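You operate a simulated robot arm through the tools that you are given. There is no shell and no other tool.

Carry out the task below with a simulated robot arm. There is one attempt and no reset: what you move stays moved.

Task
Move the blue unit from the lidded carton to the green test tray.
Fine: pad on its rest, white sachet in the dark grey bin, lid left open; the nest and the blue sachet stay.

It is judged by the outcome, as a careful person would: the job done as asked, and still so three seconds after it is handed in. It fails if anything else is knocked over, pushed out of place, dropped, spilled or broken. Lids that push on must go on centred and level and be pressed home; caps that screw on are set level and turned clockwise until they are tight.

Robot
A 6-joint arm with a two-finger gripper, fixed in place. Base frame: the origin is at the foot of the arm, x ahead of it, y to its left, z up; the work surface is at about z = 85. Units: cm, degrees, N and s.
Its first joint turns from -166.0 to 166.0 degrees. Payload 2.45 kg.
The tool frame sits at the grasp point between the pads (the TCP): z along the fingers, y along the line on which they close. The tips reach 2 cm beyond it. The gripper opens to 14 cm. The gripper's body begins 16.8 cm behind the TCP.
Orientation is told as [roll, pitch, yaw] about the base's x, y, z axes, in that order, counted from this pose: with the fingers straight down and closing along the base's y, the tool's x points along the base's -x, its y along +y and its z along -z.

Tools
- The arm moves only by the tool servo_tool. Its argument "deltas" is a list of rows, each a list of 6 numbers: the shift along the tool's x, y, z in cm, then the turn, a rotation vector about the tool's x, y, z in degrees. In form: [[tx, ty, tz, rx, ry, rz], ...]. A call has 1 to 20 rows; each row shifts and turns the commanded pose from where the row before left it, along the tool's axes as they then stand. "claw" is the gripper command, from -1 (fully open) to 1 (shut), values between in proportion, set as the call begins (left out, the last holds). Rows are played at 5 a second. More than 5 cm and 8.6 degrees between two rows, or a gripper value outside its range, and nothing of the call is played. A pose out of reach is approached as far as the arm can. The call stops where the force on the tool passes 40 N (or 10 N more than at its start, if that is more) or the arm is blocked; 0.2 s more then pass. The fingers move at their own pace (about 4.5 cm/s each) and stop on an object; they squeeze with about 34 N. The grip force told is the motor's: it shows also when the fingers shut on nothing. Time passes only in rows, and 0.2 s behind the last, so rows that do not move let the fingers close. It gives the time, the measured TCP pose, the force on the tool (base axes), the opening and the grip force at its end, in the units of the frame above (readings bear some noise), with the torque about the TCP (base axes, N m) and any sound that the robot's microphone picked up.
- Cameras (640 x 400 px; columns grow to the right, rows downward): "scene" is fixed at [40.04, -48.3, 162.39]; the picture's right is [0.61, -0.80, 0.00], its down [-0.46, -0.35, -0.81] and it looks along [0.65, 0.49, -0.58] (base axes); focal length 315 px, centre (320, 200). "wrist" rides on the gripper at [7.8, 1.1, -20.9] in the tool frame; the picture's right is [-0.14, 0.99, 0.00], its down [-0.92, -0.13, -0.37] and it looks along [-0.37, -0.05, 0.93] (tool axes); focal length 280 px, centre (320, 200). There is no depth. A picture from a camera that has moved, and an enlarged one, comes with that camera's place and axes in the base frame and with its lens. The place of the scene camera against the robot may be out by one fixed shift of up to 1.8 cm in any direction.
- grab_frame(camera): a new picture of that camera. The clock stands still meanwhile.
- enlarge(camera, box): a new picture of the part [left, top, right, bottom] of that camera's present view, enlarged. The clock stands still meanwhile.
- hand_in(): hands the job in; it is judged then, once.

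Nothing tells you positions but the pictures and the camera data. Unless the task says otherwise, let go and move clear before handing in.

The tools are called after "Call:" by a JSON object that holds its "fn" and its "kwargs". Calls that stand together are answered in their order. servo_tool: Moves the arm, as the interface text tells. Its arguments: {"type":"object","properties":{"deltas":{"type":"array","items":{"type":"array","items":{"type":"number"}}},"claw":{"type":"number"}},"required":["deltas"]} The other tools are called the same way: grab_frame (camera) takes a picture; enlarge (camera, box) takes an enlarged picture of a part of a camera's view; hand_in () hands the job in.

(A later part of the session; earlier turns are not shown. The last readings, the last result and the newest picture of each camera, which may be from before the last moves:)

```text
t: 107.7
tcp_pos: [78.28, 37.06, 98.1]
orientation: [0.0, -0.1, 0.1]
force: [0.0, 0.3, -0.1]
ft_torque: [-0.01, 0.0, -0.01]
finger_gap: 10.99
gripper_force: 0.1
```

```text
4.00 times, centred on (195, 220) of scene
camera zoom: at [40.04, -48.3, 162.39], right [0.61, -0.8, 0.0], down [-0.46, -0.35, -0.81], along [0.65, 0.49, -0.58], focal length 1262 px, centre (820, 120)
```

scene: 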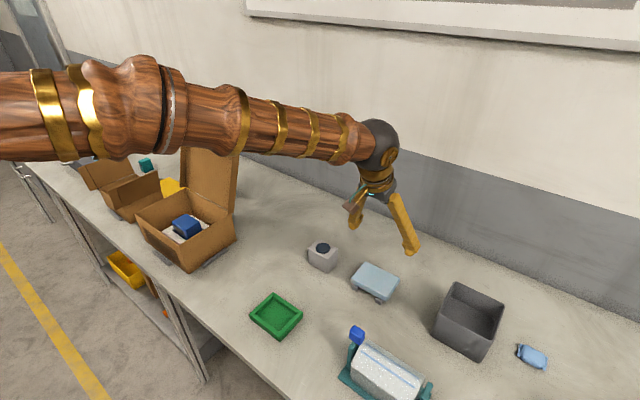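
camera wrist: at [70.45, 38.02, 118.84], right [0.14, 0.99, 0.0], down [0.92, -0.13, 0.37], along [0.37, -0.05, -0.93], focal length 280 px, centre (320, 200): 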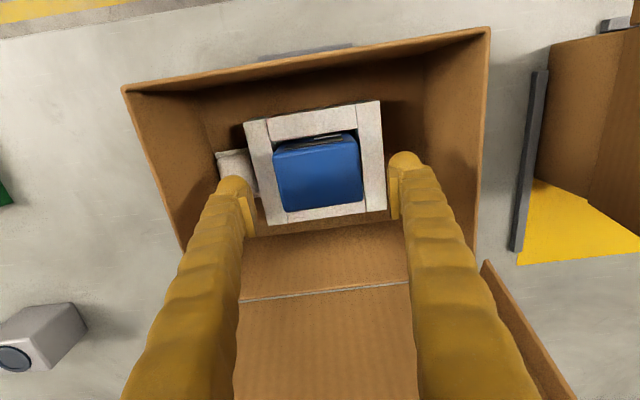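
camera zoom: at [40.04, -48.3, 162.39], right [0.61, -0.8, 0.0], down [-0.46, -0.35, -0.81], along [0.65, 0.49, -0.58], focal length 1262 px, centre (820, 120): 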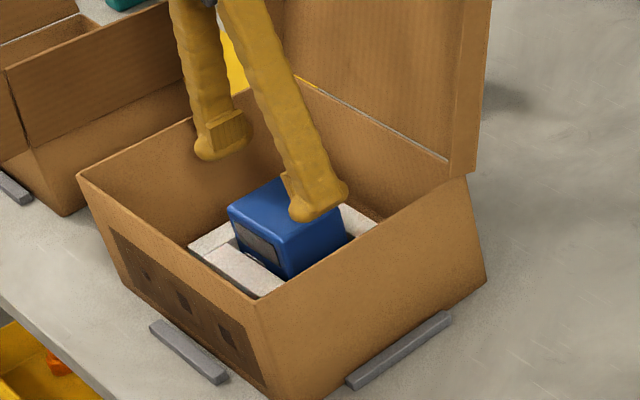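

Well centred. Descending to straddle the upper part of the unit.

Call:
{"fn": "servo_tool", "kwargs": {"deltas": [[0, -0.1, 1.5, 0, 0, 0], [0, 0, 1.5, 0, 0, 0], [0, 0, 1.5, 0, 0, 0], [0, 0, 1.3, 0, 0, 0], [0, 0, 0, 0, 0, 0]]}}

Call:
{"fn": "enlarge", "kwargs": {"camera": "wrist", "box": [190, 90, 450, 270]}}

Call:
{"fn": "enlarge", "kwargs": {"camera": "scene", "box": [150, 190, 240, 260]}}

```text
t: 108.9
tcp_pos: [78.41, 36.9, 92.28]
orientation: [0.0, -0.1, -0.1]
force: [-0.5, 0.9, -0.5]
ft_torque: [0.0, 0.0, -0.01]
finger_gap: 10.99
gripper_force: 0.0
```

```text
2.22 times, centred on (320, 180) of wrist
camera zoom: at [70.66, 37.84, 113.07], right [0.14, 0.99, 0.0], down [0.92, -0.13, 0.37], along [0.37, -0.05, -0.93], focal length 623 px, centre (320, 244)
```

zoom: 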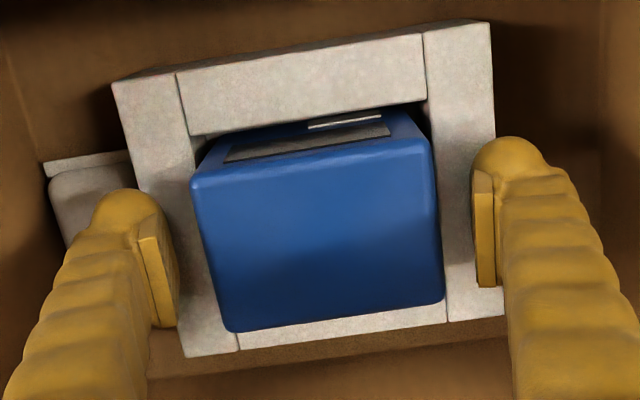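

```text
5.71 times, centred on (195, 225) of scene
camera zoom: at [40.04, -48.3, 162.39], right [0.61, -0.8, 0.0], down [-0.46, -0.35, -0.81], along [0.65, 0.49, -0.58], focal length 1802 px, centre (1034, 57)
```

zoom: 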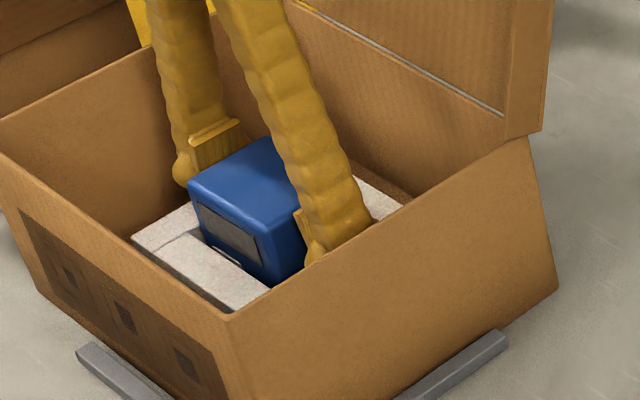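

Evenly straddled and above the nest. Closing on the unit.

Call:
{"fn": "servo_tool", "kwargs": {"deltas": [[0, 0, 0, 0, 0, 0], [0, 0, 0, 0, 0, 0], [0, 0, 0, 0, 0, 0], [0, 0, 0, 0, 0, 0]], "claw": 1}}

Call:
{"fn": "enlarge", "kwargs": {"camera": "wrist", "box": [190, 90, 450, 270]}}

Call:
{"fn": "enlarge", "kwargs": {"camera": "scene", "box": [140, 130, 260, 275]}}

```text
t: 109.9
tcp_pos: [78.56, 36.89, 92.24]
orientation: [0.2, -0.1, 0.1]
force: [0.3, 2.7, 3.6]
ft_torque: [-0.17, 0.0, 0.1]
finger_gap: 8.4
gripper_force: 33.5
```

```text
2.22 times, centred on (320, 180) of wrist
camera zoom: at [70.66, 37.84, 113.1], right [0.14, 0.99, 0.0], down [0.92, -0.13, 0.37], along [0.37, -0.05, -0.93], focal length 623 px, centre (320, 244)
```

zoom: 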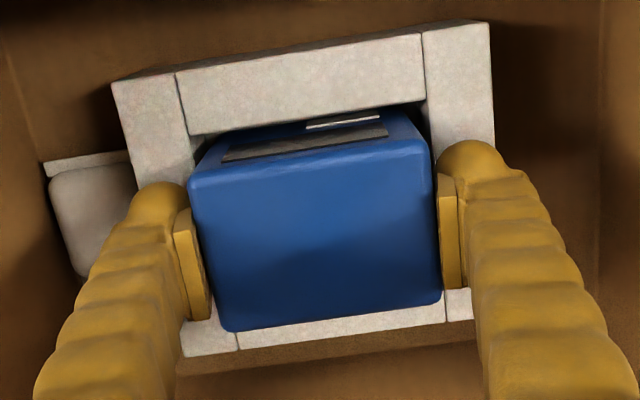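

```text
2.76 times, centred on (200, 202) of scene
camera zoom: at [40.04, -48.3, 162.39], right [0.61, -0.8, 0.0], down [-0.46, -0.35, -0.81], along [0.65, 0.49, -0.58], focal length 870 px, centre (651, 193)
```

zoom: 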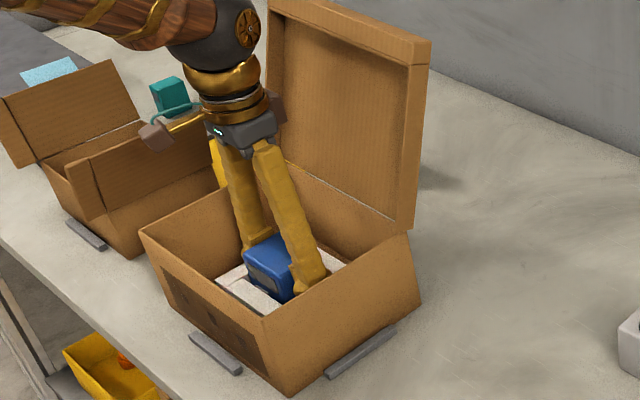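

Gripped at 8.4 cm. I'll lift slowly and check that the nest stays.

Call:
{"fn": "servo_tool", "kwargs": {"deltas": [[0, 0, -0.6, 0, 0, 0], [0, 0, -0.8, 0, 0, 0], [0, 0, -1, 0, 0, 0], [0, 0, -1, 0, 0, 0], [0, 0, 0, 0, 0, 0]]}}

Call:
{"fn": "grab_frame", "kwargs": {"camera": "wrist"}}

Call:
{"fn": "enlarge", "kwargs": {"camera": "scene", "box": [140, 130, 260, 275]}}

```text
t: 111.1
tcp_pos: [78.48, 36.49, 95.92]
orientation: [0.1, -0.2, 0.0]
force: [0.4, -0.1, -3.5]
ft_torque: [0.0, 0.01, 0.02]
finger_gap: 8.21
gripper_force: 34.5
```

```text
taken
camera wrist: at [70.68, 37.64, 116.68], right [0.14, 0.99, 0.0], down [0.92, -0.13, 0.37], along [0.37, -0.05, -0.93], focal length 280 px, centre (320, 200)
```

wrist: 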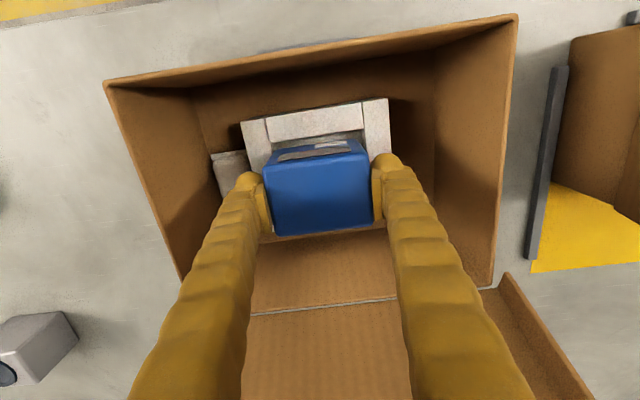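

```text
2.76 times, centred on (200, 202) of scene
camera zoom: at [40.04, -48.3, 162.39], right [0.61, -0.8, 0.0], down [-0.46, -0.35, -0.81], along [0.65, 0.49, -0.58], focal length 870 px, centre (651, 193)
```

zoom: 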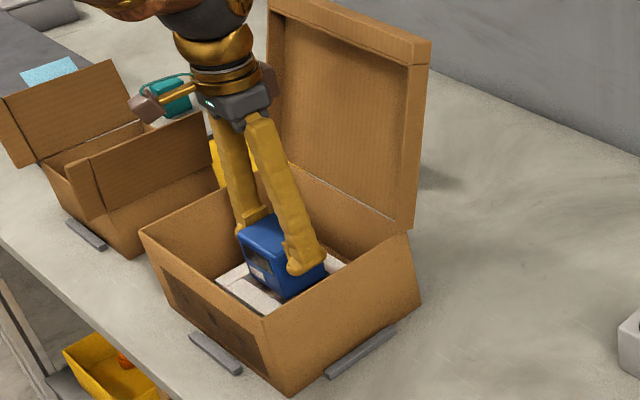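

Call:
{"fn": "servo_tool", "kwargs": {"deltas": [[0, 0, -1.5, 0, 0, 0], [0, 0, -2.5, 0, 0, 0], [0, 0, -2.5, 0, 0, 0], [0, 0, -3, 0, 0, 0], [0, 0, -3, 0, 0, 0], [0, 0, -3, 0, 0, 0], [0, 0, -1.5, 0, 0, 0], [0, 0, 0, 0, 0, 0]]}}

Call:
{"fn": "grab_frame", "kwargs": {"camera": "wrist"}}

Call:
{"fn": "enlarge", "kwargs": {"camera": "scene", "box": [140, 130, 260, 275]}}

```text
t: 112.9
tcp_pos: [78.67, 36.59, 112.83]
orientation: [0.1, 0.0, 0.1]
force: [0.1, 0.4, -3.7]
ft_torque: [-0.02, 0.0, 0.03]
finger_gap: 8.21
gripper_force: 33.9
```

```text
taken
camera wrist: at [70.83, 37.46, 133.59], right [0.14, 0.99, 0.0], down [0.92, -0.13, 0.37], along [0.37, -0.05, -0.93], focal length 280 px, centre (320, 200)
```

wrist: 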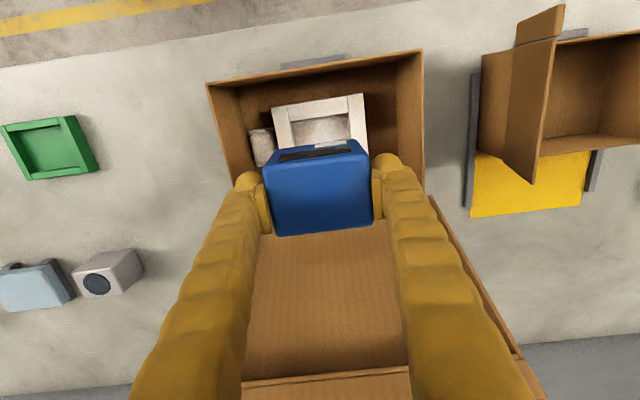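

```text
2.76 times, centred on (200, 202) of scene
camera zoom: at [40.04, -48.3, 162.39], right [0.61, -0.8, 0.0], down [-0.46, -0.35, -0.81], along [0.65, 0.49, -0.58], focal length 870 px, centre (651, 193)
```

zoom: 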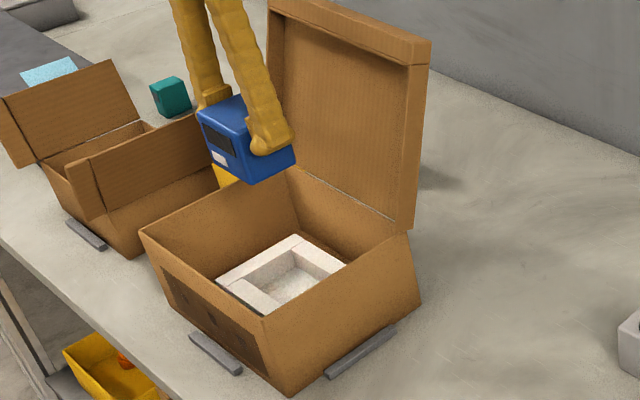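

The unit is clear of the carton and the nest stayed in place. I'll carry it over toward the green tray.

Call:
{"fn": "servo_tool", "kwargs": {"deltas": [[0.2, -1.8, 0, 0, 0, 0], [0.38, -3.6, 0, 0, 0, 0], [0.38, -3.6, 0, 0, 0, 0], [0.38, -3.6, 0, 0, 0, 0], [0.38, -3.6, 0, 0, 0, 0], [0.38, -3.6, 0, 0, 0, 0], [0.38, -3.6, 0, 0, 0, 0], [0.38, -3.6, 0, 0, 0, 0], [0.38, -3.6, 0, 0, 0, 0], [0.38, -3.6, 0, 0, 0, 0], [0.38, -3.6, 0, 0, 0, 0], [0.38, -3.6, 0, 0, 0, 0], [0.38, -3.6, 0, 0, 0, 0], [0.1, -0.5, 0, 0, 0, 0], [0, 0, 0, 0, 0, 0]]}}

Call:
{"fn": "grab_frame", "kwargs": {"camera": "wrist"}}

Call:
{"fn": "grab_frame", "kwargs": {"camera": "scene"}}

```text
t: 116.1
tcp_pos: [73.84, -9.24, 112.85]
orientation: [0.1, 0.0, 0.1]
force: [-0.2, 0.6, -4.3]
ft_torque: [0.0, -0.01, 0.02]
finger_gap: 8.2
gripper_force: 34.0
```

```text
taken
camera wrist: at [65.89, -8.13, 133.59], right [0.14, 0.99, 0.0], down [0.92, -0.13, 0.37], along [0.37, -0.05, -0.93], focal length 280 px, centre (320, 200)
```

wrist: 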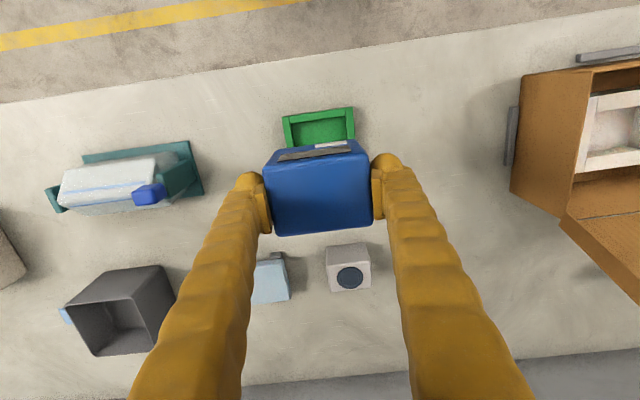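

```text
taken
```

scene: 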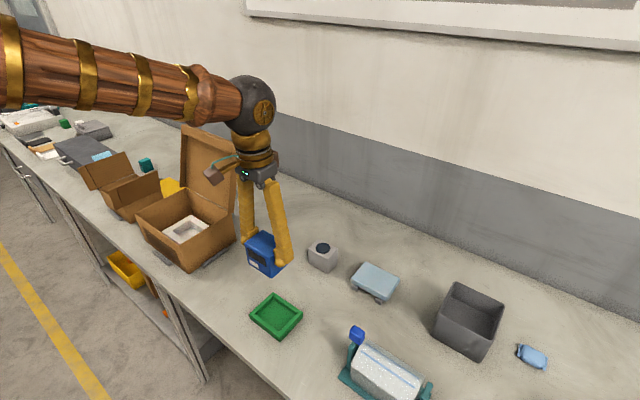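

Call:
{"fn": "enlarge", "kwargs": {"camera": "wrist", "box": [250, 90, 390, 170]}}

Call:
{"fn": "enlarge", "kwargs": {"camera": "scene", "box": [220, 220, 330, 350]}}

```text
4.57 times, centred on (320, 130) of wrist
camera zoom: at [65.89, -8.13, 133.59], right [0.14, 0.99, 0.0], down [0.92, -0.13, 0.37], along [0.37, -0.05, -0.93], focal length 1282 px, centre (320, 520)
```

zoom: 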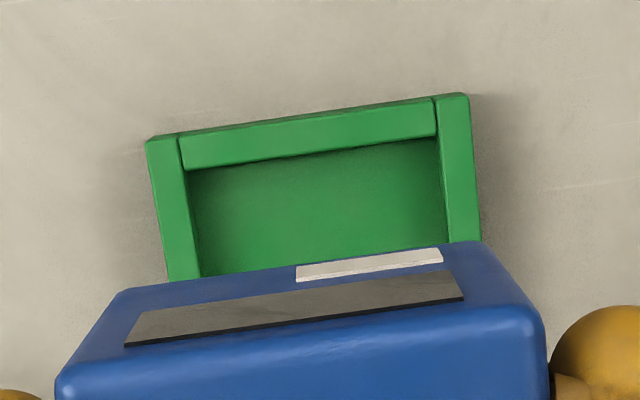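

```text
3.08 times, centred on (275, 285) of scene
camera zoom: at [40.04, -48.3, 162.39], right [0.61, -0.8, 0.0], down [-0.46, -0.35, -0.81], along [0.65, 0.49, -0.58], focal length 970 px, centre (458, -62)
```

zoom: 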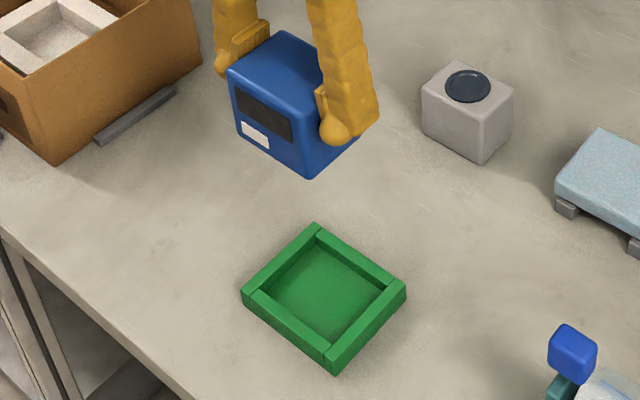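

Call:
{"fn": "enlarge", "kwargs": {"camera": "wrist", "box": [240, 130, 400, 245]}}

```text
3.48 times, centred on (320, 188) of wrist
camera zoom: at [65.89, -8.13, 133.59], right [0.14, 0.99, 0.0], down [0.92, -0.13, 0.37], along [0.37, -0.05, -0.93], focal length 975 px, centre (320, 244)
```

zoom: 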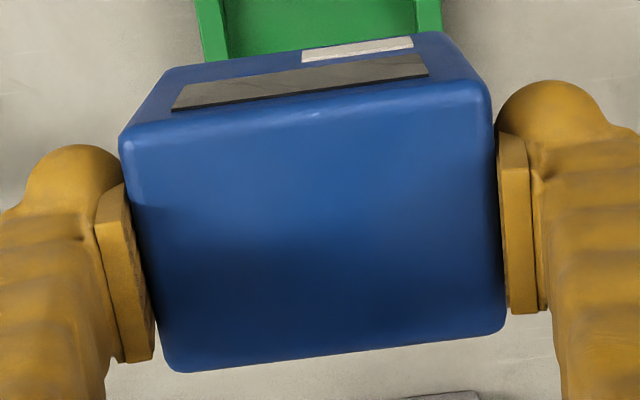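

The tray's inner area is centred at about (74.1, -9.0), and the unit is square in the grip. I'll make a small lateral correction and descend to a few cm above the tray.

Call:
{"fn": "servo_tool", "kwargs": {"deltas": [[-0.2, 0.15, 2.5, 0, 0, 0], [-0.15, 0.1, 3, 0, 0, 0], [0, 0, 3, 0, 0, 0], [0, 0, 3, 0, 0, 0], [0, 0, 2.5, 0, 0, 0], [0, 0, 2, 0, 0, 0], [0, 0, 0, 0, 0, 0]]}}

Call:
{"fn": "grab_frame", "kwargs": {"camera": "wrist"}}

Call:
{"fn": "enlarge", "kwargs": {"camera": "scene", "box": [230, 250, 330, 350]}}

```text
t: 117.7
tcp_pos: [74.2, -8.68, 96.5]
orientation: [0.0, -0.2, -0.1]
force: [0.7, 0.5, -5.1]
ft_torque: [0.03, 0.02, 0.01]
finger_gap: 8.23
gripper_force: 33.9
```

```text
taken
camera wrist: at [66.37, -7.7, 117.31], right [0.14, 0.99, 0.0], down [0.92, -0.13, 0.37], along [0.37, -0.05, -0.93], focal length 280 px, centre (320, 200)
```

wrist: 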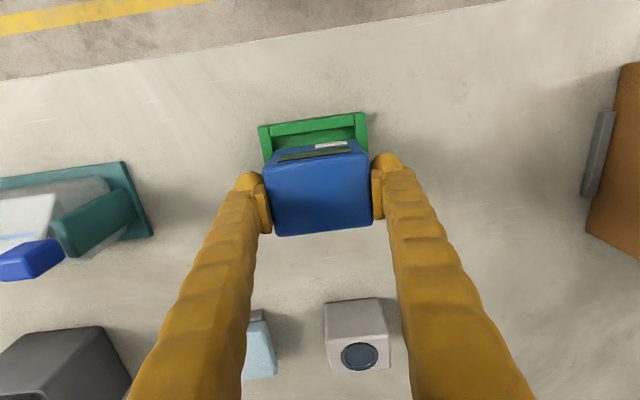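

```text
4.00 times, centred on (280, 300) of scene
camera zoom: at [40.04, -48.3, 162.39], right [0.61, -0.8, 0.0], down [-0.46, -0.35, -0.81], along [0.65, 0.49, -0.58], focal length 1262 px, centre (480, -200)
```

zoom: 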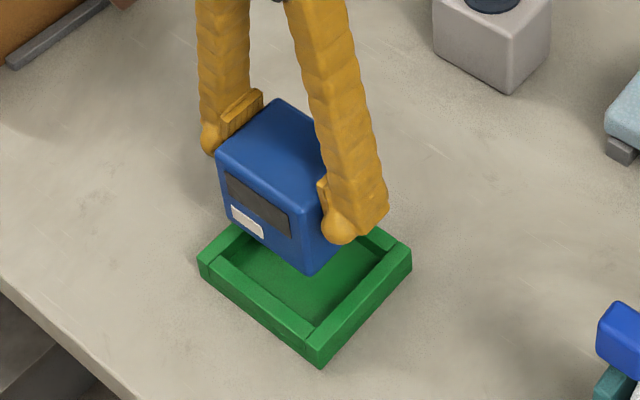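

Call:
{"fn": "enlarge", "kwargs": {"camera": "wrist", "box": [240, 95, 400, 245]}}

```text
2.67 times, centred on (320, 170) of wrist
camera zoom: at [66.37, -7.7, 117.31], right [0.14, 0.99, 0.0], down [0.92, -0.13, 0.37], along [0.37, -0.05, -0.93], focal length 748 px, centre (320, 280)
```

zoom: 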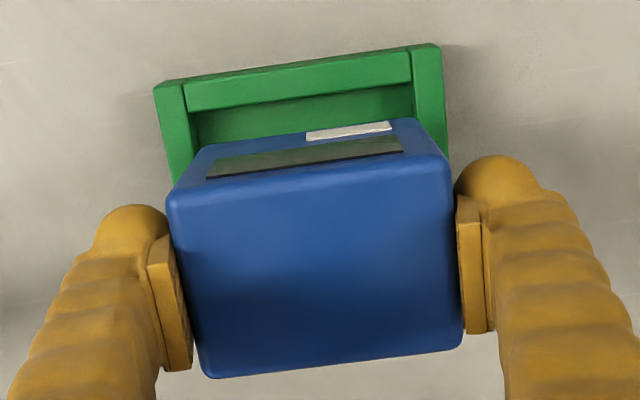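

The unit is centred in x but about 0.35 cm off in y. I'll correct that and lower it the next few cm.

Call:
{"fn": "servo_tool", "kwargs": {"deltas": [[0, -0.33, 0, 0, 0, 0], [0, 0, 1, 0, 0, 0], [0, 0, 1, 0, 0, 0], [0, 0, 0.8, 0, 0, 0], [0, 0, 0, 0, 0, 0]]}}

Call:
{"fn": "enlarge", "kwargs": {"camera": "wrist", "box": [240, 95, 400, 245]}}

Call:
{"fn": "enlarge", "kwargs": {"camera": "scene", "box": [230, 250, 330, 350]}}

```text
t: 118.9
tcp_pos: [74.2, -8.86, 93.76]
orientation: [0.0, -0.1, 0.0]
force: [-0.5, -0.7, -3.3]
ft_torque: [0.02, -0.04, -0.02]
finger_gap: 8.22
gripper_force: 33.5
```

```text
2.67 times, centred on (320, 170) of wrist
camera zoom: at [66.33, -7.94, 114.61], right [0.14, 0.99, 0.0], down [0.92, -0.13, 0.37], along [0.37, -0.05, -0.93], focal length 748 px, centre (320, 280)
```

zoom: 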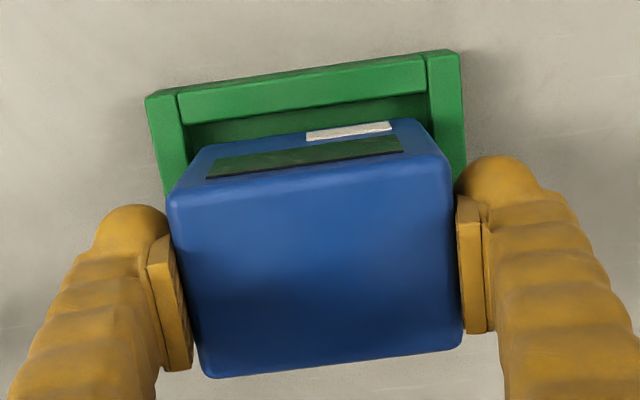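

```text
4.00 times, centred on (280, 300) of scene
camera zoom: at [40.04, -48.3, 162.39], right [0.61, -0.8, 0.0], down [-0.46, -0.35, -0.81], along [0.65, 0.49, -0.58], focal length 1262 px, centre (480, -200)
```

zoom: 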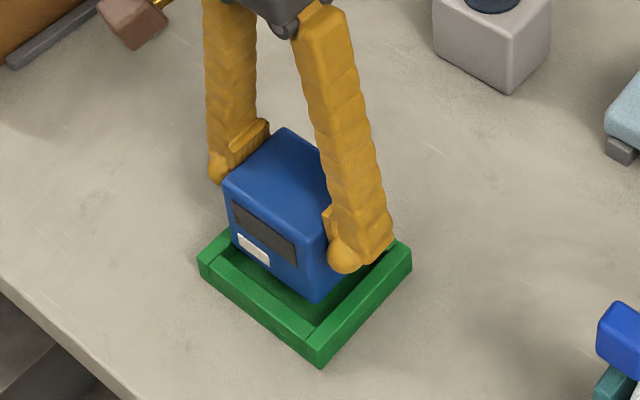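

Call:
{"fn": "servo_tool", "kwargs": {"deltas": [[0, -0.12, 0.5, 0, 0, 0], [0, 0, 0.5, 0, 0, 0], [0, 0, 0.5, 0, 0, 0], [0, 0, 0, 0, 0, 0]]}}

Call:
{"fn": "enlarge", "kwargs": {"camera": "wrist", "box": [240, 95, 400, 245]}}

Call:
{"fn": "enlarge", "kwargs": {"camera": "scene", "box": [230, 250, 330, 350]}}

```text
t: 119.9
tcp_pos: [74.16, -9.04, 92.36]
orientation: [0.1, -0.1, 0.0]
force: [-0.9, 0.8, -4.7]
ft_torque: [0.01, -0.02, 0.02]
finger_gap: 8.18
gripper_force: 33.6
```

```text
2.67 times, centred on (320, 170) of wrist
camera zoom: at [66.32, -8.16, 113.21], right [0.14, 0.99, 0.0], down [0.92, -0.13, 0.37], along [0.37, -0.05, -0.93], focal length 748 px, centre (320, 280)
```

zoom: 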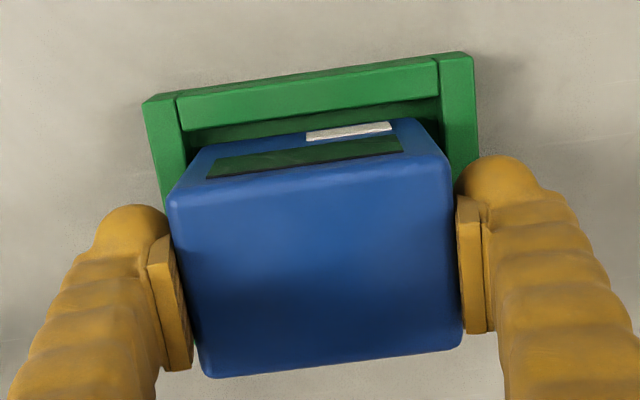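

```text
4.00 times, centred on (280, 300) of scene
camera zoom: at [40.04, -48.3, 162.39], right [0.61, -0.8, 0.0], down [-0.46, -0.35, -0.81], along [0.65, 0.49, -0.58], focal length 1262 px, centre (480, -200)
```

zoom: 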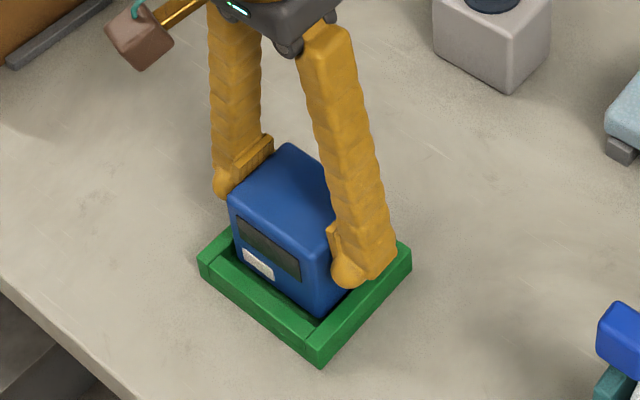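

Aligned inside the tray walls. I'll lower in fine steps until it touches the floor.

Call:
{"fn": "servo_tool", "kwargs": {"deltas": [[0, 0, 0.3, 0, 0, 0], [0, 0, 0.3, 0, 0, 0], [0, 0, 0.3, 0, 0, 0], [0, 0, 0, 0, 0, 0]]}}

```text
t: 120.8
tcp_pos: [74.24, -9.06, 91.86]
orientation: [0.0, -0.3, -0.1]
force: [-2.7, 1.3, 4.6]
ft_torque: [0.15, 0.06, 0.01]
finger_gap: 8.16
gripper_force: 33.9
stopped in row 4: the force on the tool passed its limit at 44 N (the readings are from after the stop); the commanded pose is now the measured one
```

Call:
{"fn": "enlarge", "kwargs": {"camera": "wrist", "box": [240, 95, 400, 245]}}

Call:
{"fn": "enlarge", "kwargs": {"camera": "scene", "box": [250, 270, 320, 345]}}

```text
2.67 times, centred on (320, 170) of wrist
camera zoom: at [66.25, -8.05, 112.54], right [0.14, 0.99, 0.0], down [0.92, -0.13, 0.37], along [0.37, -0.05, -0.93], focal length 748 px, centre (320, 280)
```

zoom: 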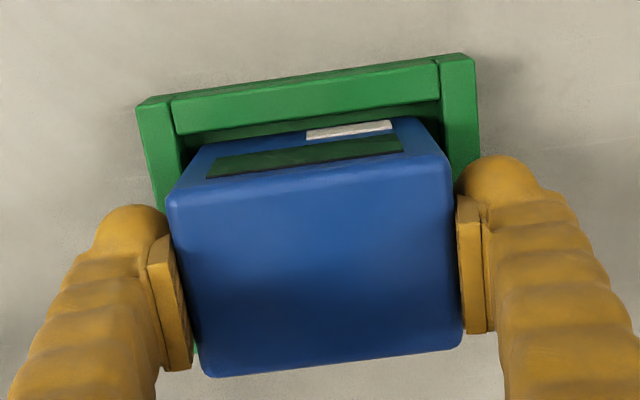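

```text
5.33 times, centred on (285, 308) of scene
camera zoom: at [40.04, -48.3, 162.39], right [0.61, -0.8, 0.0], down [-0.46, -0.35, -0.81], along [0.65, 0.49, -0.58], focal length 1682 px, centre (507, -373)
```

zoom: 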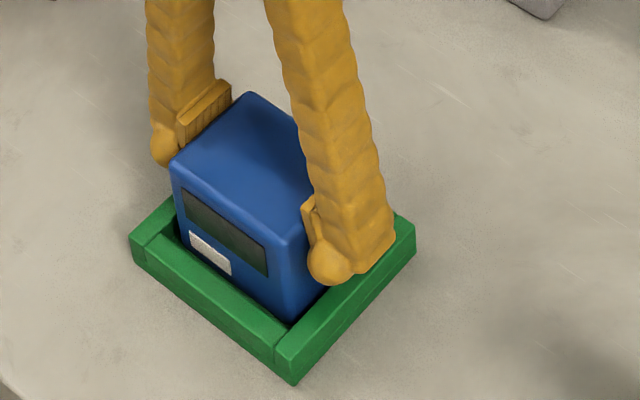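

The unit is inside the tray and touching the floor. I'll release it and check before rising.

Call:
{"fn": "servo_tool", "kwargs": {"deltas": [[0, 0, 0, 0, 0, 0], [0, 0, 0, 0, 0, 0], [0, 0, 0, 0, 0, 0]], "claw": -0.6}}

Call:
{"fn": "servo_tool", "kwargs": {"deltas": [[0, 0, -1, 0, 0, 0], [0, 0, -2, 0, 0, 0], [0, 0, -3, 0, 0, 0], [0, 0, -4, 0, 0, 0], [0, 0, -4, 0, 0, 0], [0, 0, -4, 0, 0, 0], [0, 0, 0, 0, 0, 0]]}}

Call:
{"fn": "grab_frame", "kwargs": {"camera": "wrist"}}

Call:
{"fn": "enlarge", "kwargs": {"camera": "scene", "box": [240, 250, 330, 345]}}

```text
t: 121.6
tcp_pos: [74.19, -9.13, 91.71]
orientation: [0.0, -0.2, -0.1]
force: [-0.2, -0.6, -0.4]
ft_torque: [0.01, 0.03, 0.03]
finger_gap: 11.21
gripper_force: 0.0
```

```text
t: 123.2
tcp_pos: [73.81, -9.19, 109.59]
orientation: [-0.1, -0.1, 0.1]
force: [0.9, 0.0, 0.9]
ft_torque: [-0.05, 0.01, 0.02]
finger_gap: 11.18
gripper_force: 0.0
```

```text
taken
camera wrist: at [65.94, -8.21, 130.34], right [0.14, 0.99, 0.0], down [0.92, -0.13, 0.37], along [0.37, -0.05, -0.93], focal length 280 px, centre (320, 200)
```

wrist: 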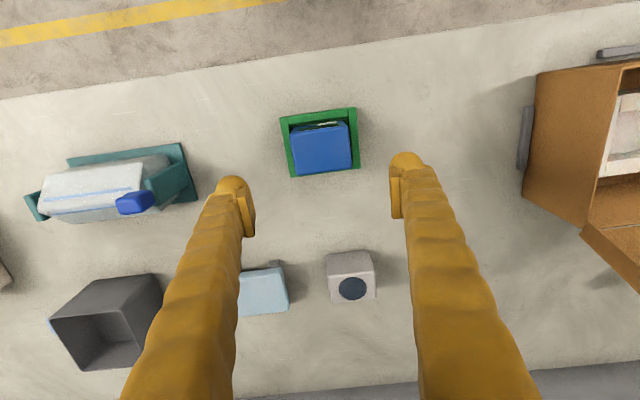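

```text
4.21 times, centred on (285, 298) of scene
camera zoom: at [40.04, -48.3, 162.39], right [0.61, -0.8, 0.0], down [-0.46, -0.35, -0.81], along [0.65, 0.49, -0.58], focal length 1328 px, centre (467, -210)
```

zoom: 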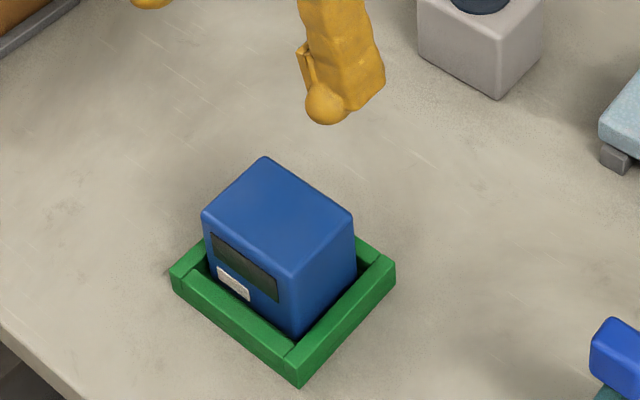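

Call:
{"fn": "enlarge", "kwargs": {"camera": "wrist", "box": [265, 95, 375, 190]}}

Call:
{"fn": "enlarge", "kwargs": {"camera": "scene", "box": [255, 280, 310, 342]}}

```text
4.21 times, centred on (320, 142) of wrist
camera zoom: at [65.94, -8.21, 130.34], right [0.14, 0.99, 0.0], down [0.92, -0.13, 0.37], along [0.37, -0.05, -0.93], focal length 1181 px, centre (320, 442)
```

zoom: 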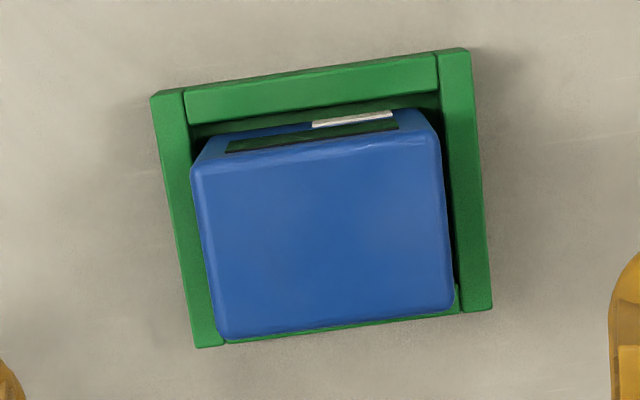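

```text
6.45 times, centred on (282, 311) of scene
camera zoom: at [40.04, -48.3, 162.39], right [0.61, -0.8, 0.0], down [-0.46, -0.35, -0.81], along [0.65, 0.49, -0.58], focal length 2035 px, centre (562, -516)
```

zoom: 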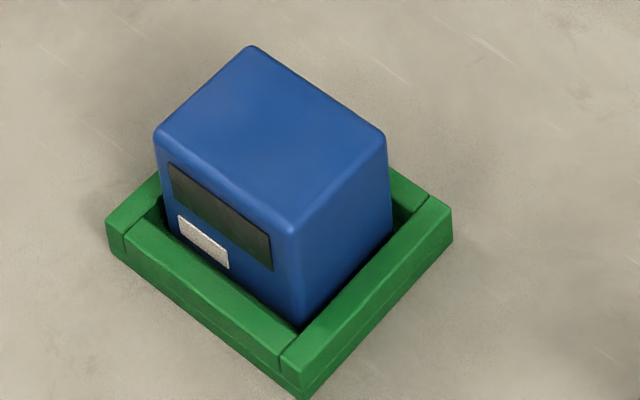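

The unit sits squarely in the tray. Next is the white sachet. I'll go back above it on the -y side of the carton and yaw the tool 90° to grip it along x.

Call:
{"fn": "servo_tool", "kwargs": {"deltas": [[-0.47, 3.66, -0.9, 0, 0, 0], [-0.47, 3.66, -0.9, 0, 0, 0], [-0.47, 3.66, -0.9, 0, 0, 0], [-0.47, 3.66, -0.9, 0, 0, 0], [-0.47, 3.66, -0.9, 0, 0, 0], [-0.47, 3.66, -0.9, 0, 0, 0], [-0.47, 3.66, -0.9, 0, 0, 0], [-0.47, 3.66, -0.9, 0, 0, 0], [-0.47, 3.66, -0.9, 0, 0, 0], [-0.4, 3.66, -0.9, 0, 0, 0], [0, 0, 0, 0, 0, 0]]}}

Call:
{"fn": "servo_tool", "kwargs": {"deltas": [[0, 0, 0, 0, 0, 7.5], [0, 0, 0, 0, 0, 7.5], [0, 0, 0, 0, 0, 7.5], [0, 0, 0, 0, 0, 7.5], [0, 0, 0, 0, 0, 7.5], [0, 0, 0, 0, 0, 7.5], [0, 0, 0, 0, 0, 7.5], [0, 0, 0, 0, 0, 7.5], [0, 0, 0, 0, 0, 7.5], [0, 0, 0, 0, 0, 7.5], [0, 0, 0, 0, 0, 7.5], [0, 0, 0, 0, 0, 7.5], [0, 0, 0, 0, 0, 0]]}}

Call:
{"fn": "grab_frame", "kwargs": {"camera": "wrist"}}

Call:
{"fn": "enlarge", "kwargs": {"camera": "scene", "box": [130, 120, 270, 280]}}

```text
t: 125.6
tcp_pos: [78.4, 27.55, 118.75]
orientation: [-0.1, -0.2, 0.0]
force: [-0.4, -0.4, 0.2]
ft_torque: [0.01, -0.01, 0.01]
finger_gap: 11.21
gripper_force: 0.1
```

```text
t: 128.4
tcp_pos: [78.78, 27.45, 118.83]
orientation: [0.2, 0.0, -90.0]
force: [0.2, -0.1, -0.1]
ft_torque: [0.02, 0.03, 0.03]
finger_gap: 11.22
gripper_force: 0.0
```

```text
taken
camera wrist: at [79.71, 35.27, 139.56], right [0.99, -0.14, 0.0], down [-0.13, -0.92, 0.37], along [-0.05, -0.36, -0.93], focal length 280 px, centre (320, 200)
```

wrist: 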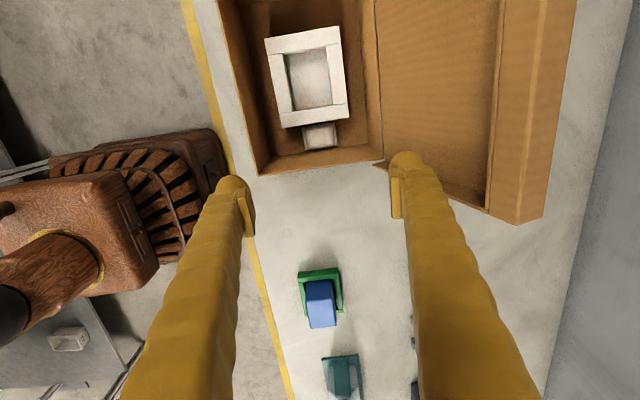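

```text
2.50 times, centred on (200, 200) of scene
camera zoom: at [40.04, -48.3, 162.39], right [0.61, -0.8, 0.0], down [-0.46, -0.35, -0.81], along [0.65, 0.49, -0.58], focal length 788 px, centre (620, 200)
```

zoom: 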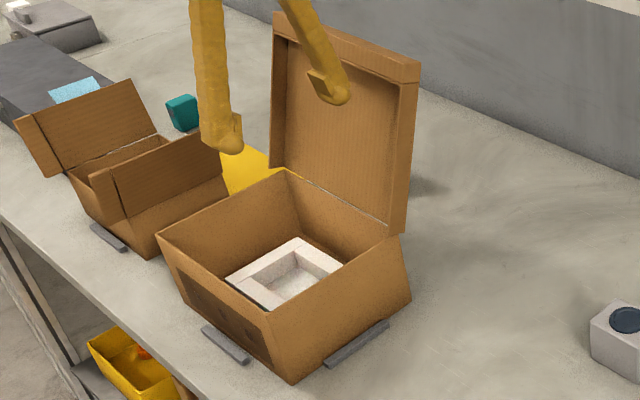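

Call:
{"fn": "enlarge", "kwargs": {"camera": "wrist", "box": [240, 90, 400, 200]}}

```text
3.64 times, centred on (320, 145) of wrist
camera zoom: at [79.71, 35.27, 139.56], right [0.99, -0.14, 0.0], down [-0.13, -0.92, 0.37], along [-0.05, -0.36, -0.93], focal length 1020 px, centre (320, 400)
```

zoom: 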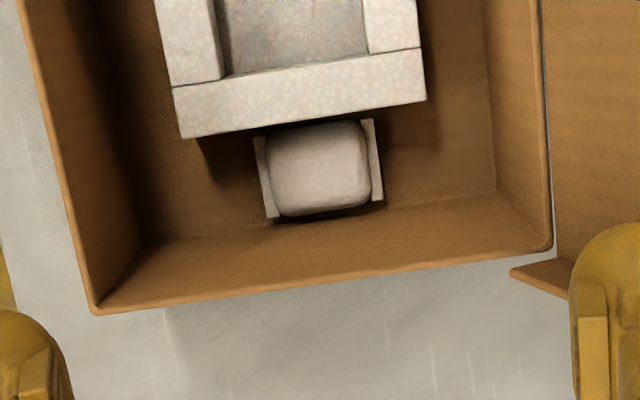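

The sachet lies between the nest and the -y wall, centred at about (78.65, 27.4), with end fins along x. I'll narrow the fingers to 9 cm and descend to above the rim for a check.

Call:
{"fn": "servo_tool", "kwargs": {"deltas": [[0, -0.1, 3.8, 0, 0, 0], [0, 0, 3.8, 0, 0, 0], [0, 0, 3.8, 0, 0, 0], [0, 0, 3.8, 0, 0, 0], [0, 0, 3.6, 0, 0, 0], [0, 0, 0, 0, 0, 0]], "claw": -0.286}}

Call:
{"fn": "grab_frame", "kwargs": {"camera": "wrist"}}

Call:
{"fn": "enlarge", "kwargs": {"camera": "scene", "box": [130, 120, 270, 280]}}

```text
t: 129.8
tcp_pos: [78.71, 27.82, 99.76]
orientation: [0.2, 0.1, -89.9]
force: [-0.4, 0.5, 0.1]
ft_torque: [-0.02, 0.04, 0.04]
finger_gap: 9.01
gripper_force: 0.0
```

```text
taken
camera wrist: at [79.73, 35.57, 120.65], right [0.99, -0.14, 0.0], down [-0.13, -0.92, 0.37], along [-0.05, -0.36, -0.93], focal length 280 px, centre (320, 200)
```

wrist: 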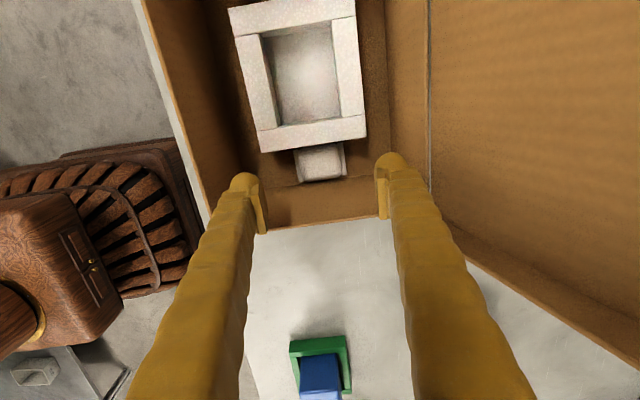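

```text
2.50 times, centred on (200, 200) of scene
camera zoom: at [40.04, -48.3, 162.39], right [0.61, -0.8, 0.0], down [-0.46, -0.35, -0.81], along [0.65, 0.49, -0.58], focal length 788 px, centre (620, 200)
```

zoom: 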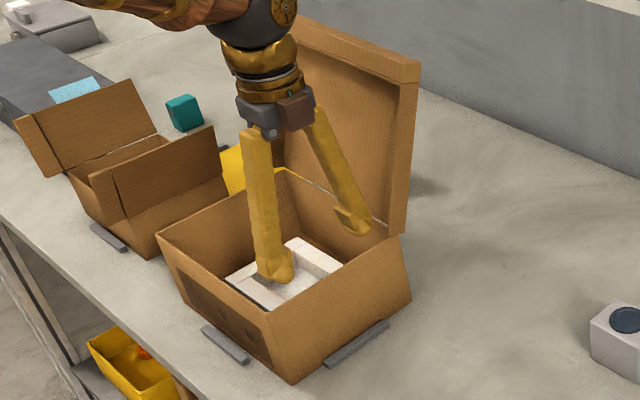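

Call:
{"fn": "enlarge", "kwargs": {"camera": "wrist", "box": [220, 110, 420, 240]}}

```text
3.08 times, centred on (320, 175) of wrist
camera zoom: at [79.73, 35.57, 120.65], right [0.99, -0.14, 0.0], down [-0.13, -0.92, 0.37], along [-0.05, -0.36, -0.93], focal length 863 px, centre (320, 277)
```

zoom: 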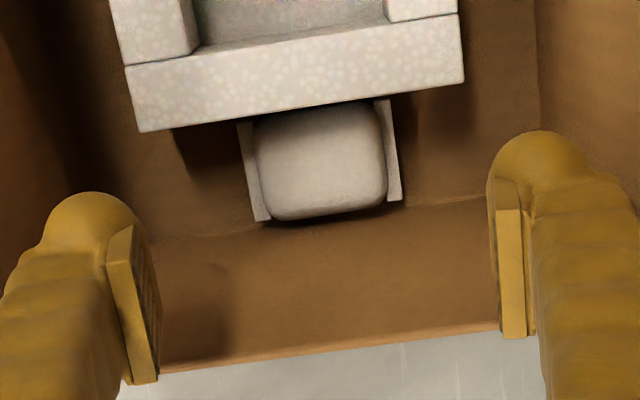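

Call:
{"fn": "servo_tool", "kwargs": {"deltas": [[0, 0, 0, 0, 0, 0]]}}

Call:
{"fn": "servo_tool", "kwargs": {"deltas": [[0, 0, 0, 0, 0, 0]]}}

```text
t: 130.2
tcp_pos: [78.81, 27.79, 99.98]
orientation: [0.2, 0.0, -90.1]
force: [-0.2, -1.1, -0.3]
ft_torque: [0.01, -0.02, 0.01]
finger_gap: 8.99
gripper_force: 0.1
```

```text
t: 130.6
tcp_pos: [78.78, 27.83, 99.91]
orientation: [0.2, -0.1, -89.9]
force: [-0.4, -0.2, -0.2]
ft_torque: [0.03, 0.0, -0.01]
finger_gap: 8.99
gripper_force: 0.1
```

TCP y is really about 27.8, so I'll shift -0.35 cm and descend partway, with the tips still above the nest top.

Call:
{"fn": "servo_tool", "kwargs": {"deltas": [[-0.35, -0.1, 2, 0, 0, 0], [0, 0, 2, 0, 0, 0], [0, 0, 2, 0, 0, 0], [0, 0, 0, 0, 0, 0]]}}

Call:
{"fn": "enlarge", "kwargs": {"camera": "wrist", "box": [220, 110, 420, 240]}}

Call:
{"fn": "enlarge", "kwargs": {"camera": "scene", "box": [150, 180, 250, 270]}}

```text
t: 131.6
tcp_pos: [78.56, 27.23, 94.1]
orientation: [0.2, 0.1, -90.0]
force: [-0.4, 1.7, -0.6]
ft_torque: [0.03, 0.0, 0.01]
finger_gap: 9.0
gripper_force: 0.1
```

```text
3.08 times, centred on (320, 175) of wrist
camera zoom: at [79.55, 35.07, 114.77], right [0.99, -0.14, 0.0], down [-0.13, -0.92, 0.37], along [-0.05, -0.36, -0.93], focal length 863 px, centre (320, 277)
```

zoom: 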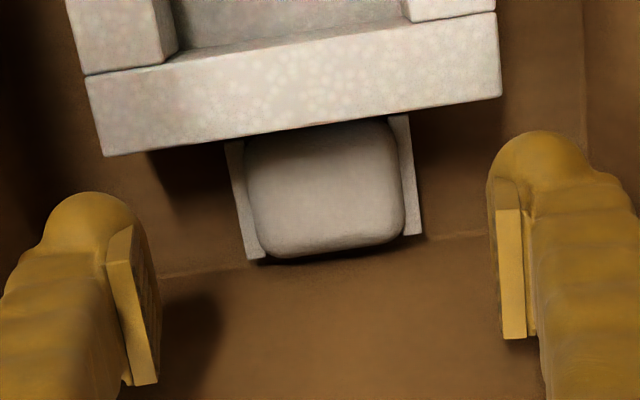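

```text
4.44 times, centred on (200, 225) of scene
camera zoom: at [40.04, -48.3, 162.39], right [0.61, -0.8, 0.0], down [-0.46, -0.35, -0.81], along [0.65, 0.49, -0.58], focal length 1402 px, centre (853, 89)
```

zoom: 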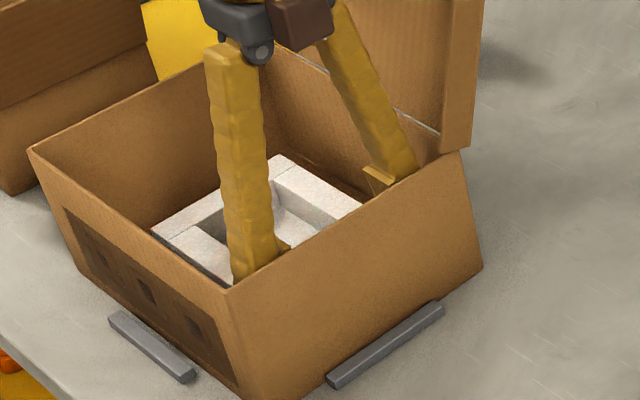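

Call:
{"fn": "servo_tool", "kwargs": {"deltas": [[0.08, 0.08, 1.2, 0, 0, 0], [0, 0, 1.2, 0, 0, 0], [0, 0, 1.0, 0, 0, 0], [0, 0, 1.0, 0, 0, 0], [0, 0, 0, 0, 0, 0]]}}

Call:
{"fn": "enlarge", "kwargs": {"camera": "wrist", "box": [220, 110, 420, 240]}}

```text
t: 132.8
tcp_pos: [78.52, 27.55, 89.53]
orientation: [0.2, 0.1, -90.0]
force: [-0.6, 0.8, -0.5]
ft_torque: [0.02, -0.01, 0.01]
finger_gap: 9.01
gripper_force: 0.0
```

```text
3.08 times, centred on (320, 175) of wrist
camera zoom: at [79.55, 35.19, 110.35], right [0.99, -0.14, 0.0], down [-0.13, -0.92, 0.37], along [-0.05, -0.36, -0.93], focal length 863 px, centre (320, 277)
```

zoom: 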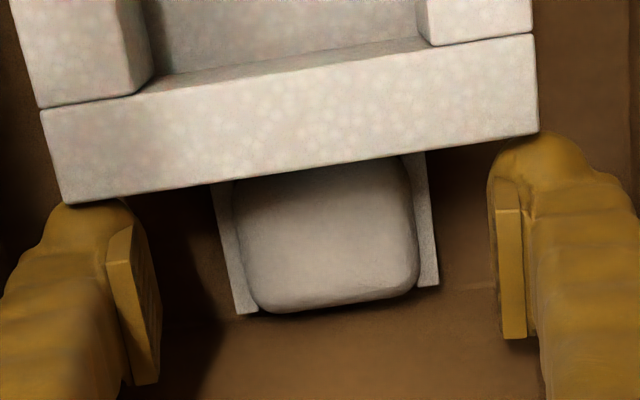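

Call:
{"fn": "servo_tool", "kwargs": {"deltas": [[-0.1, 0.05, 0.6, 0, 0, 0], [0, 0, 0.6, 0, 0, 0], [0, 0, 0, 0, 0, 0]]}}

Call:
{"fn": "enlarge", "kwargs": {"camera": "wrist", "box": [220, 110, 420, 240]}}

```text
t: 133.6
tcp_pos: [78.68, 27.24, 88.47]
orientation: [0.2, -0.1, -90.0]
force: [-0.2, 1.0, 0.4]
ft_torque: [-0.05, 0.04, 0.02]
finger_gap: 8.99
gripper_force: 0.0
```

```text
3.08 times, centred on (320, 175) of wrist
camera zoom: at [79.73, 34.95, 109.25], right [0.99, -0.14, 0.0], down [-0.13, -0.92, 0.37], along [-0.05, -0.36, -0.93], focal length 863 px, centre (320, 277)
```

zoom: 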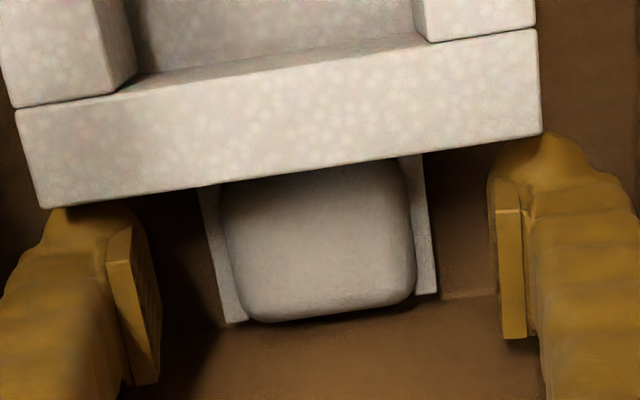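

Positioned around the sachet. Closing.

Call:
{"fn": "servo_tool", "kwargs": {"deltas": [[0, 0, 0, 0, 0, 0], [0, 0, 0, 0, 0, 0], [0, 0, 0, 0, 0, 0], [0, 0, 0, 0, 0, 0]], "claw": 1}}

Call:
{"fn": "enlarge", "kwargs": {"camera": "wrist", "box": [220, 110, 420, 240]}}

Call:
{"fn": "enlarge", "kwargs": {"camera": "scene", "box": [130, 120, 270, 280]}}

```text
t: 134.4
tcp_pos: [78.88, 27.31, 89.17]
orientation: [0.6, 0.2, -89.8]
force: [-26.5, -6.0, 79.0]
ft_torque: [-0.16, 1.81, 0.02]
finger_gap: 4.58
gripper_force: 21.1
stopped in row 4: the force on the tool passed its limit at 48 N (the readings are from after the stop); the commanded pose is now the measured one
```

```text
3.08 times, centred on (320, 175) of wrist
camera zoom: at [79.66, 34.94, 110.06], right [0.99, -0.14, 0.01], down [-0.13, -0.92, 0.36], along [-0.04, -0.36, -0.93], focal length 863 px, centre (320, 277)
```

zoom: 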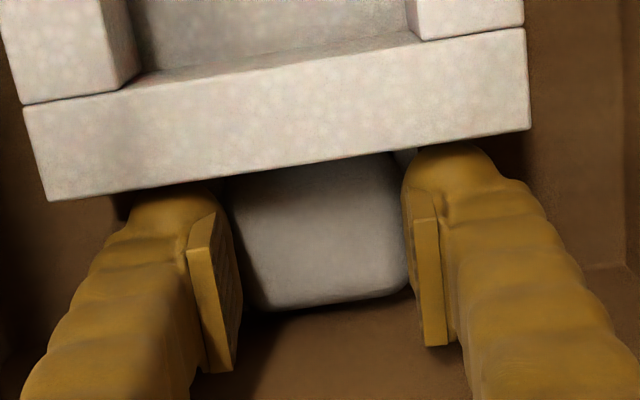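

```text
2.50 times, centred on (200, 200) of scene
camera zoom: at [40.04, -48.3, 162.39], right [0.61, -0.8, 0.0], down [-0.46, -0.35, -0.81], along [0.65, 0.49, -0.58], focal length 788 px, centre (620, 200)
```

zoom: 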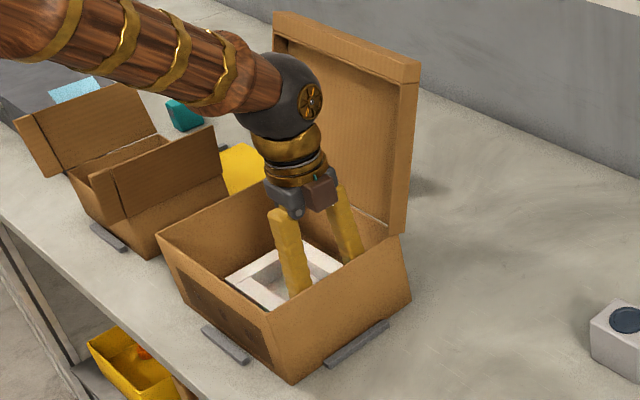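

The fingers rode up over the fins and there's a large upward force. I'll ease up slightly to relieve it and read again.

Call:
{"fn": "servo_tool", "kwargs": {"deltas": [[0, 0, -0.3, 0, 0, 0], [0, 0, 0, 0, 0, 0]]}}

Call:
{"fn": "enlarge", "kwargs": {"camera": "wrist", "box": [220, 110, 420, 240]}}

```text
t: 134.7
tcp_pos: [79.03, 27.27, 89.49]
orientation: [0.8, 0.3, -89.8]
force: [-2.5, -0.1, 20.6]
ft_torque: [-0.08, -0.05, 0.0]
finger_gap: 0.61
gripper_force: 8.9
stopped in row 1: the force on the tool passed its limit at 98 N (the readings are from after the stop); the commanded pose is now the measured one
```

```text
3.08 times, centred on (320, 175) of wrist
camera zoom: at [79.78, 34.97, 110.27], right [0.99, -0.14, 0.01], down [-0.13, -0.92, 0.36], along [-0.04, -0.36, -0.93], focal length 863 px, centre (320, 277)
```

zoom: 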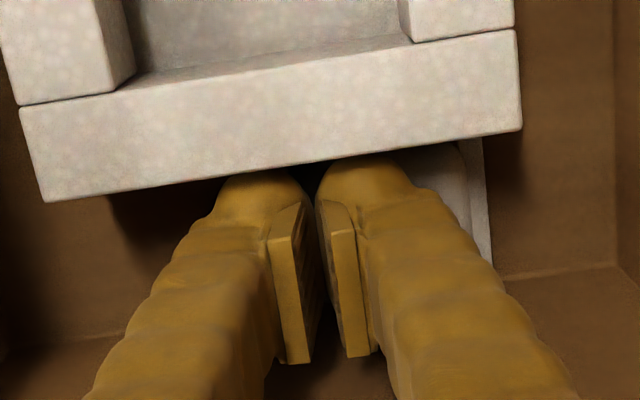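

The fingers slipped up over the rounded top, so my grasp was too high. I'll rise a little, reopen and look at where the sachet ended up.

Call:
{"fn": "servo_tool", "kwargs": {"deltas": [[0, 0, -1, 0, 0, 0], [0, 0, -2, 0, 0, 0], [0, 0, -3, 0, 0, 0], [0, 0, 0, 0, 0, 0]]}}

Call:
{"fn": "servo_tool", "kwargs": {"deltas": [[0, 0, -2, 0, 0, 0], [0, 0, -2, 0, 0, 0], [0, 0, 0, 0, 0, 0]], "claw": -0.286}}

Call:
{"fn": "grab_frame", "kwargs": {"camera": "wrist"}}

Call:
{"fn": "enlarge", "kwargs": {"camera": "wrist", "box": [220, 110, 420, 240]}}

Call:
{"fn": "enlarge", "kwargs": {"camera": "scene", "box": [130, 120, 270, 280]}}

```text
t: 135.7
tcp_pos: [79.18, 27.32, 95.28]
orientation: [0.6, 0.3, -89.8]
force: [-0.3, -0.3, 0.2]
ft_torque: [0.01, 0.0, -0.01]
finger_gap: 0.02
gripper_force: 29.7
```

```text
t: 136.5
tcp_pos: [78.91, 27.38, 99.29]
orientation: [0.6, 0.2, -89.8]
force: [0.4, 0.2, -0.1]
ft_torque: [0.02, -0.02, 0.03]
finger_gap: 6.97
gripper_force: 0.1
```

```text
taken
camera wrist: at [79.75, 35.06, 120.2], right [0.99, -0.14, 0.01], down [-0.13, -0.92, 0.36], along [-0.04, -0.36, -0.93], focal length 280 px, centre (320, 200)
```

wrist: 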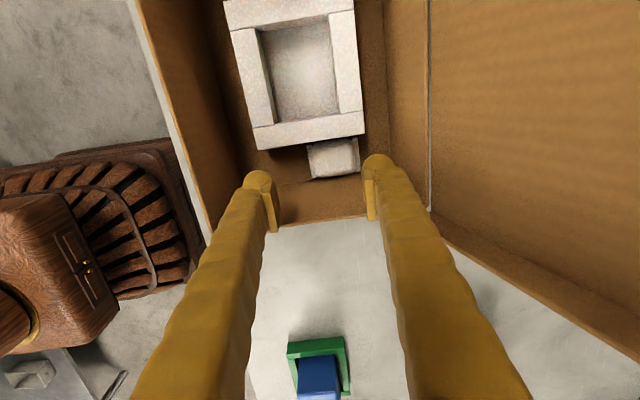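

```text
3.08 times, centred on (320, 175) of wrist
camera zoom: at [79.75, 35.06, 120.2], right [0.99, -0.14, 0.01], down [-0.13, -0.92, 0.36], along [-0.04, -0.36, -0.93], focal length 863 px, centre (320, 277)
```

zoom: 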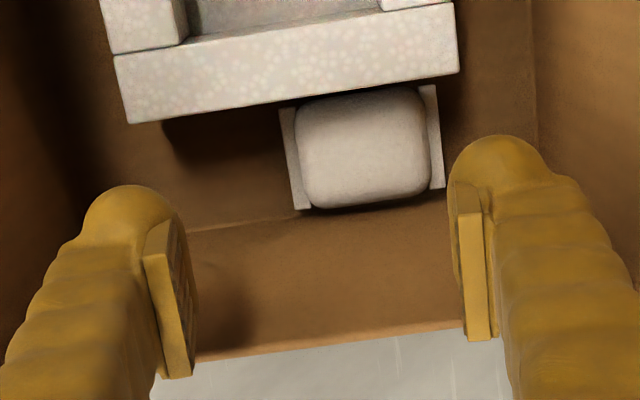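

```text
2.50 times, centred on (200, 200) of scene
camera zoom: at [40.04, -48.3, 162.39], right [0.61, -0.8, 0.0], down [-0.46, -0.35, -0.81], along [0.65, 0.49, -0.58], focal length 788 px, centre (620, 200)
```

zoom: 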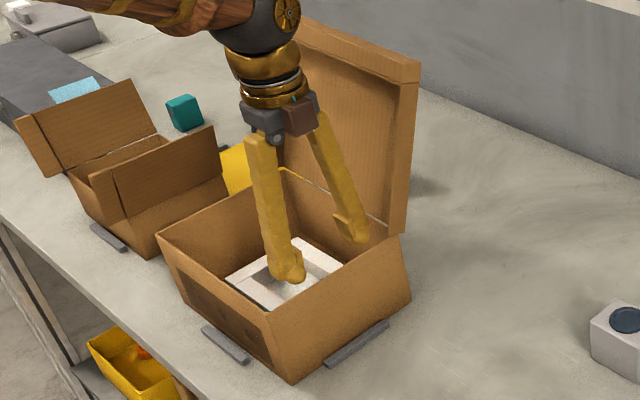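

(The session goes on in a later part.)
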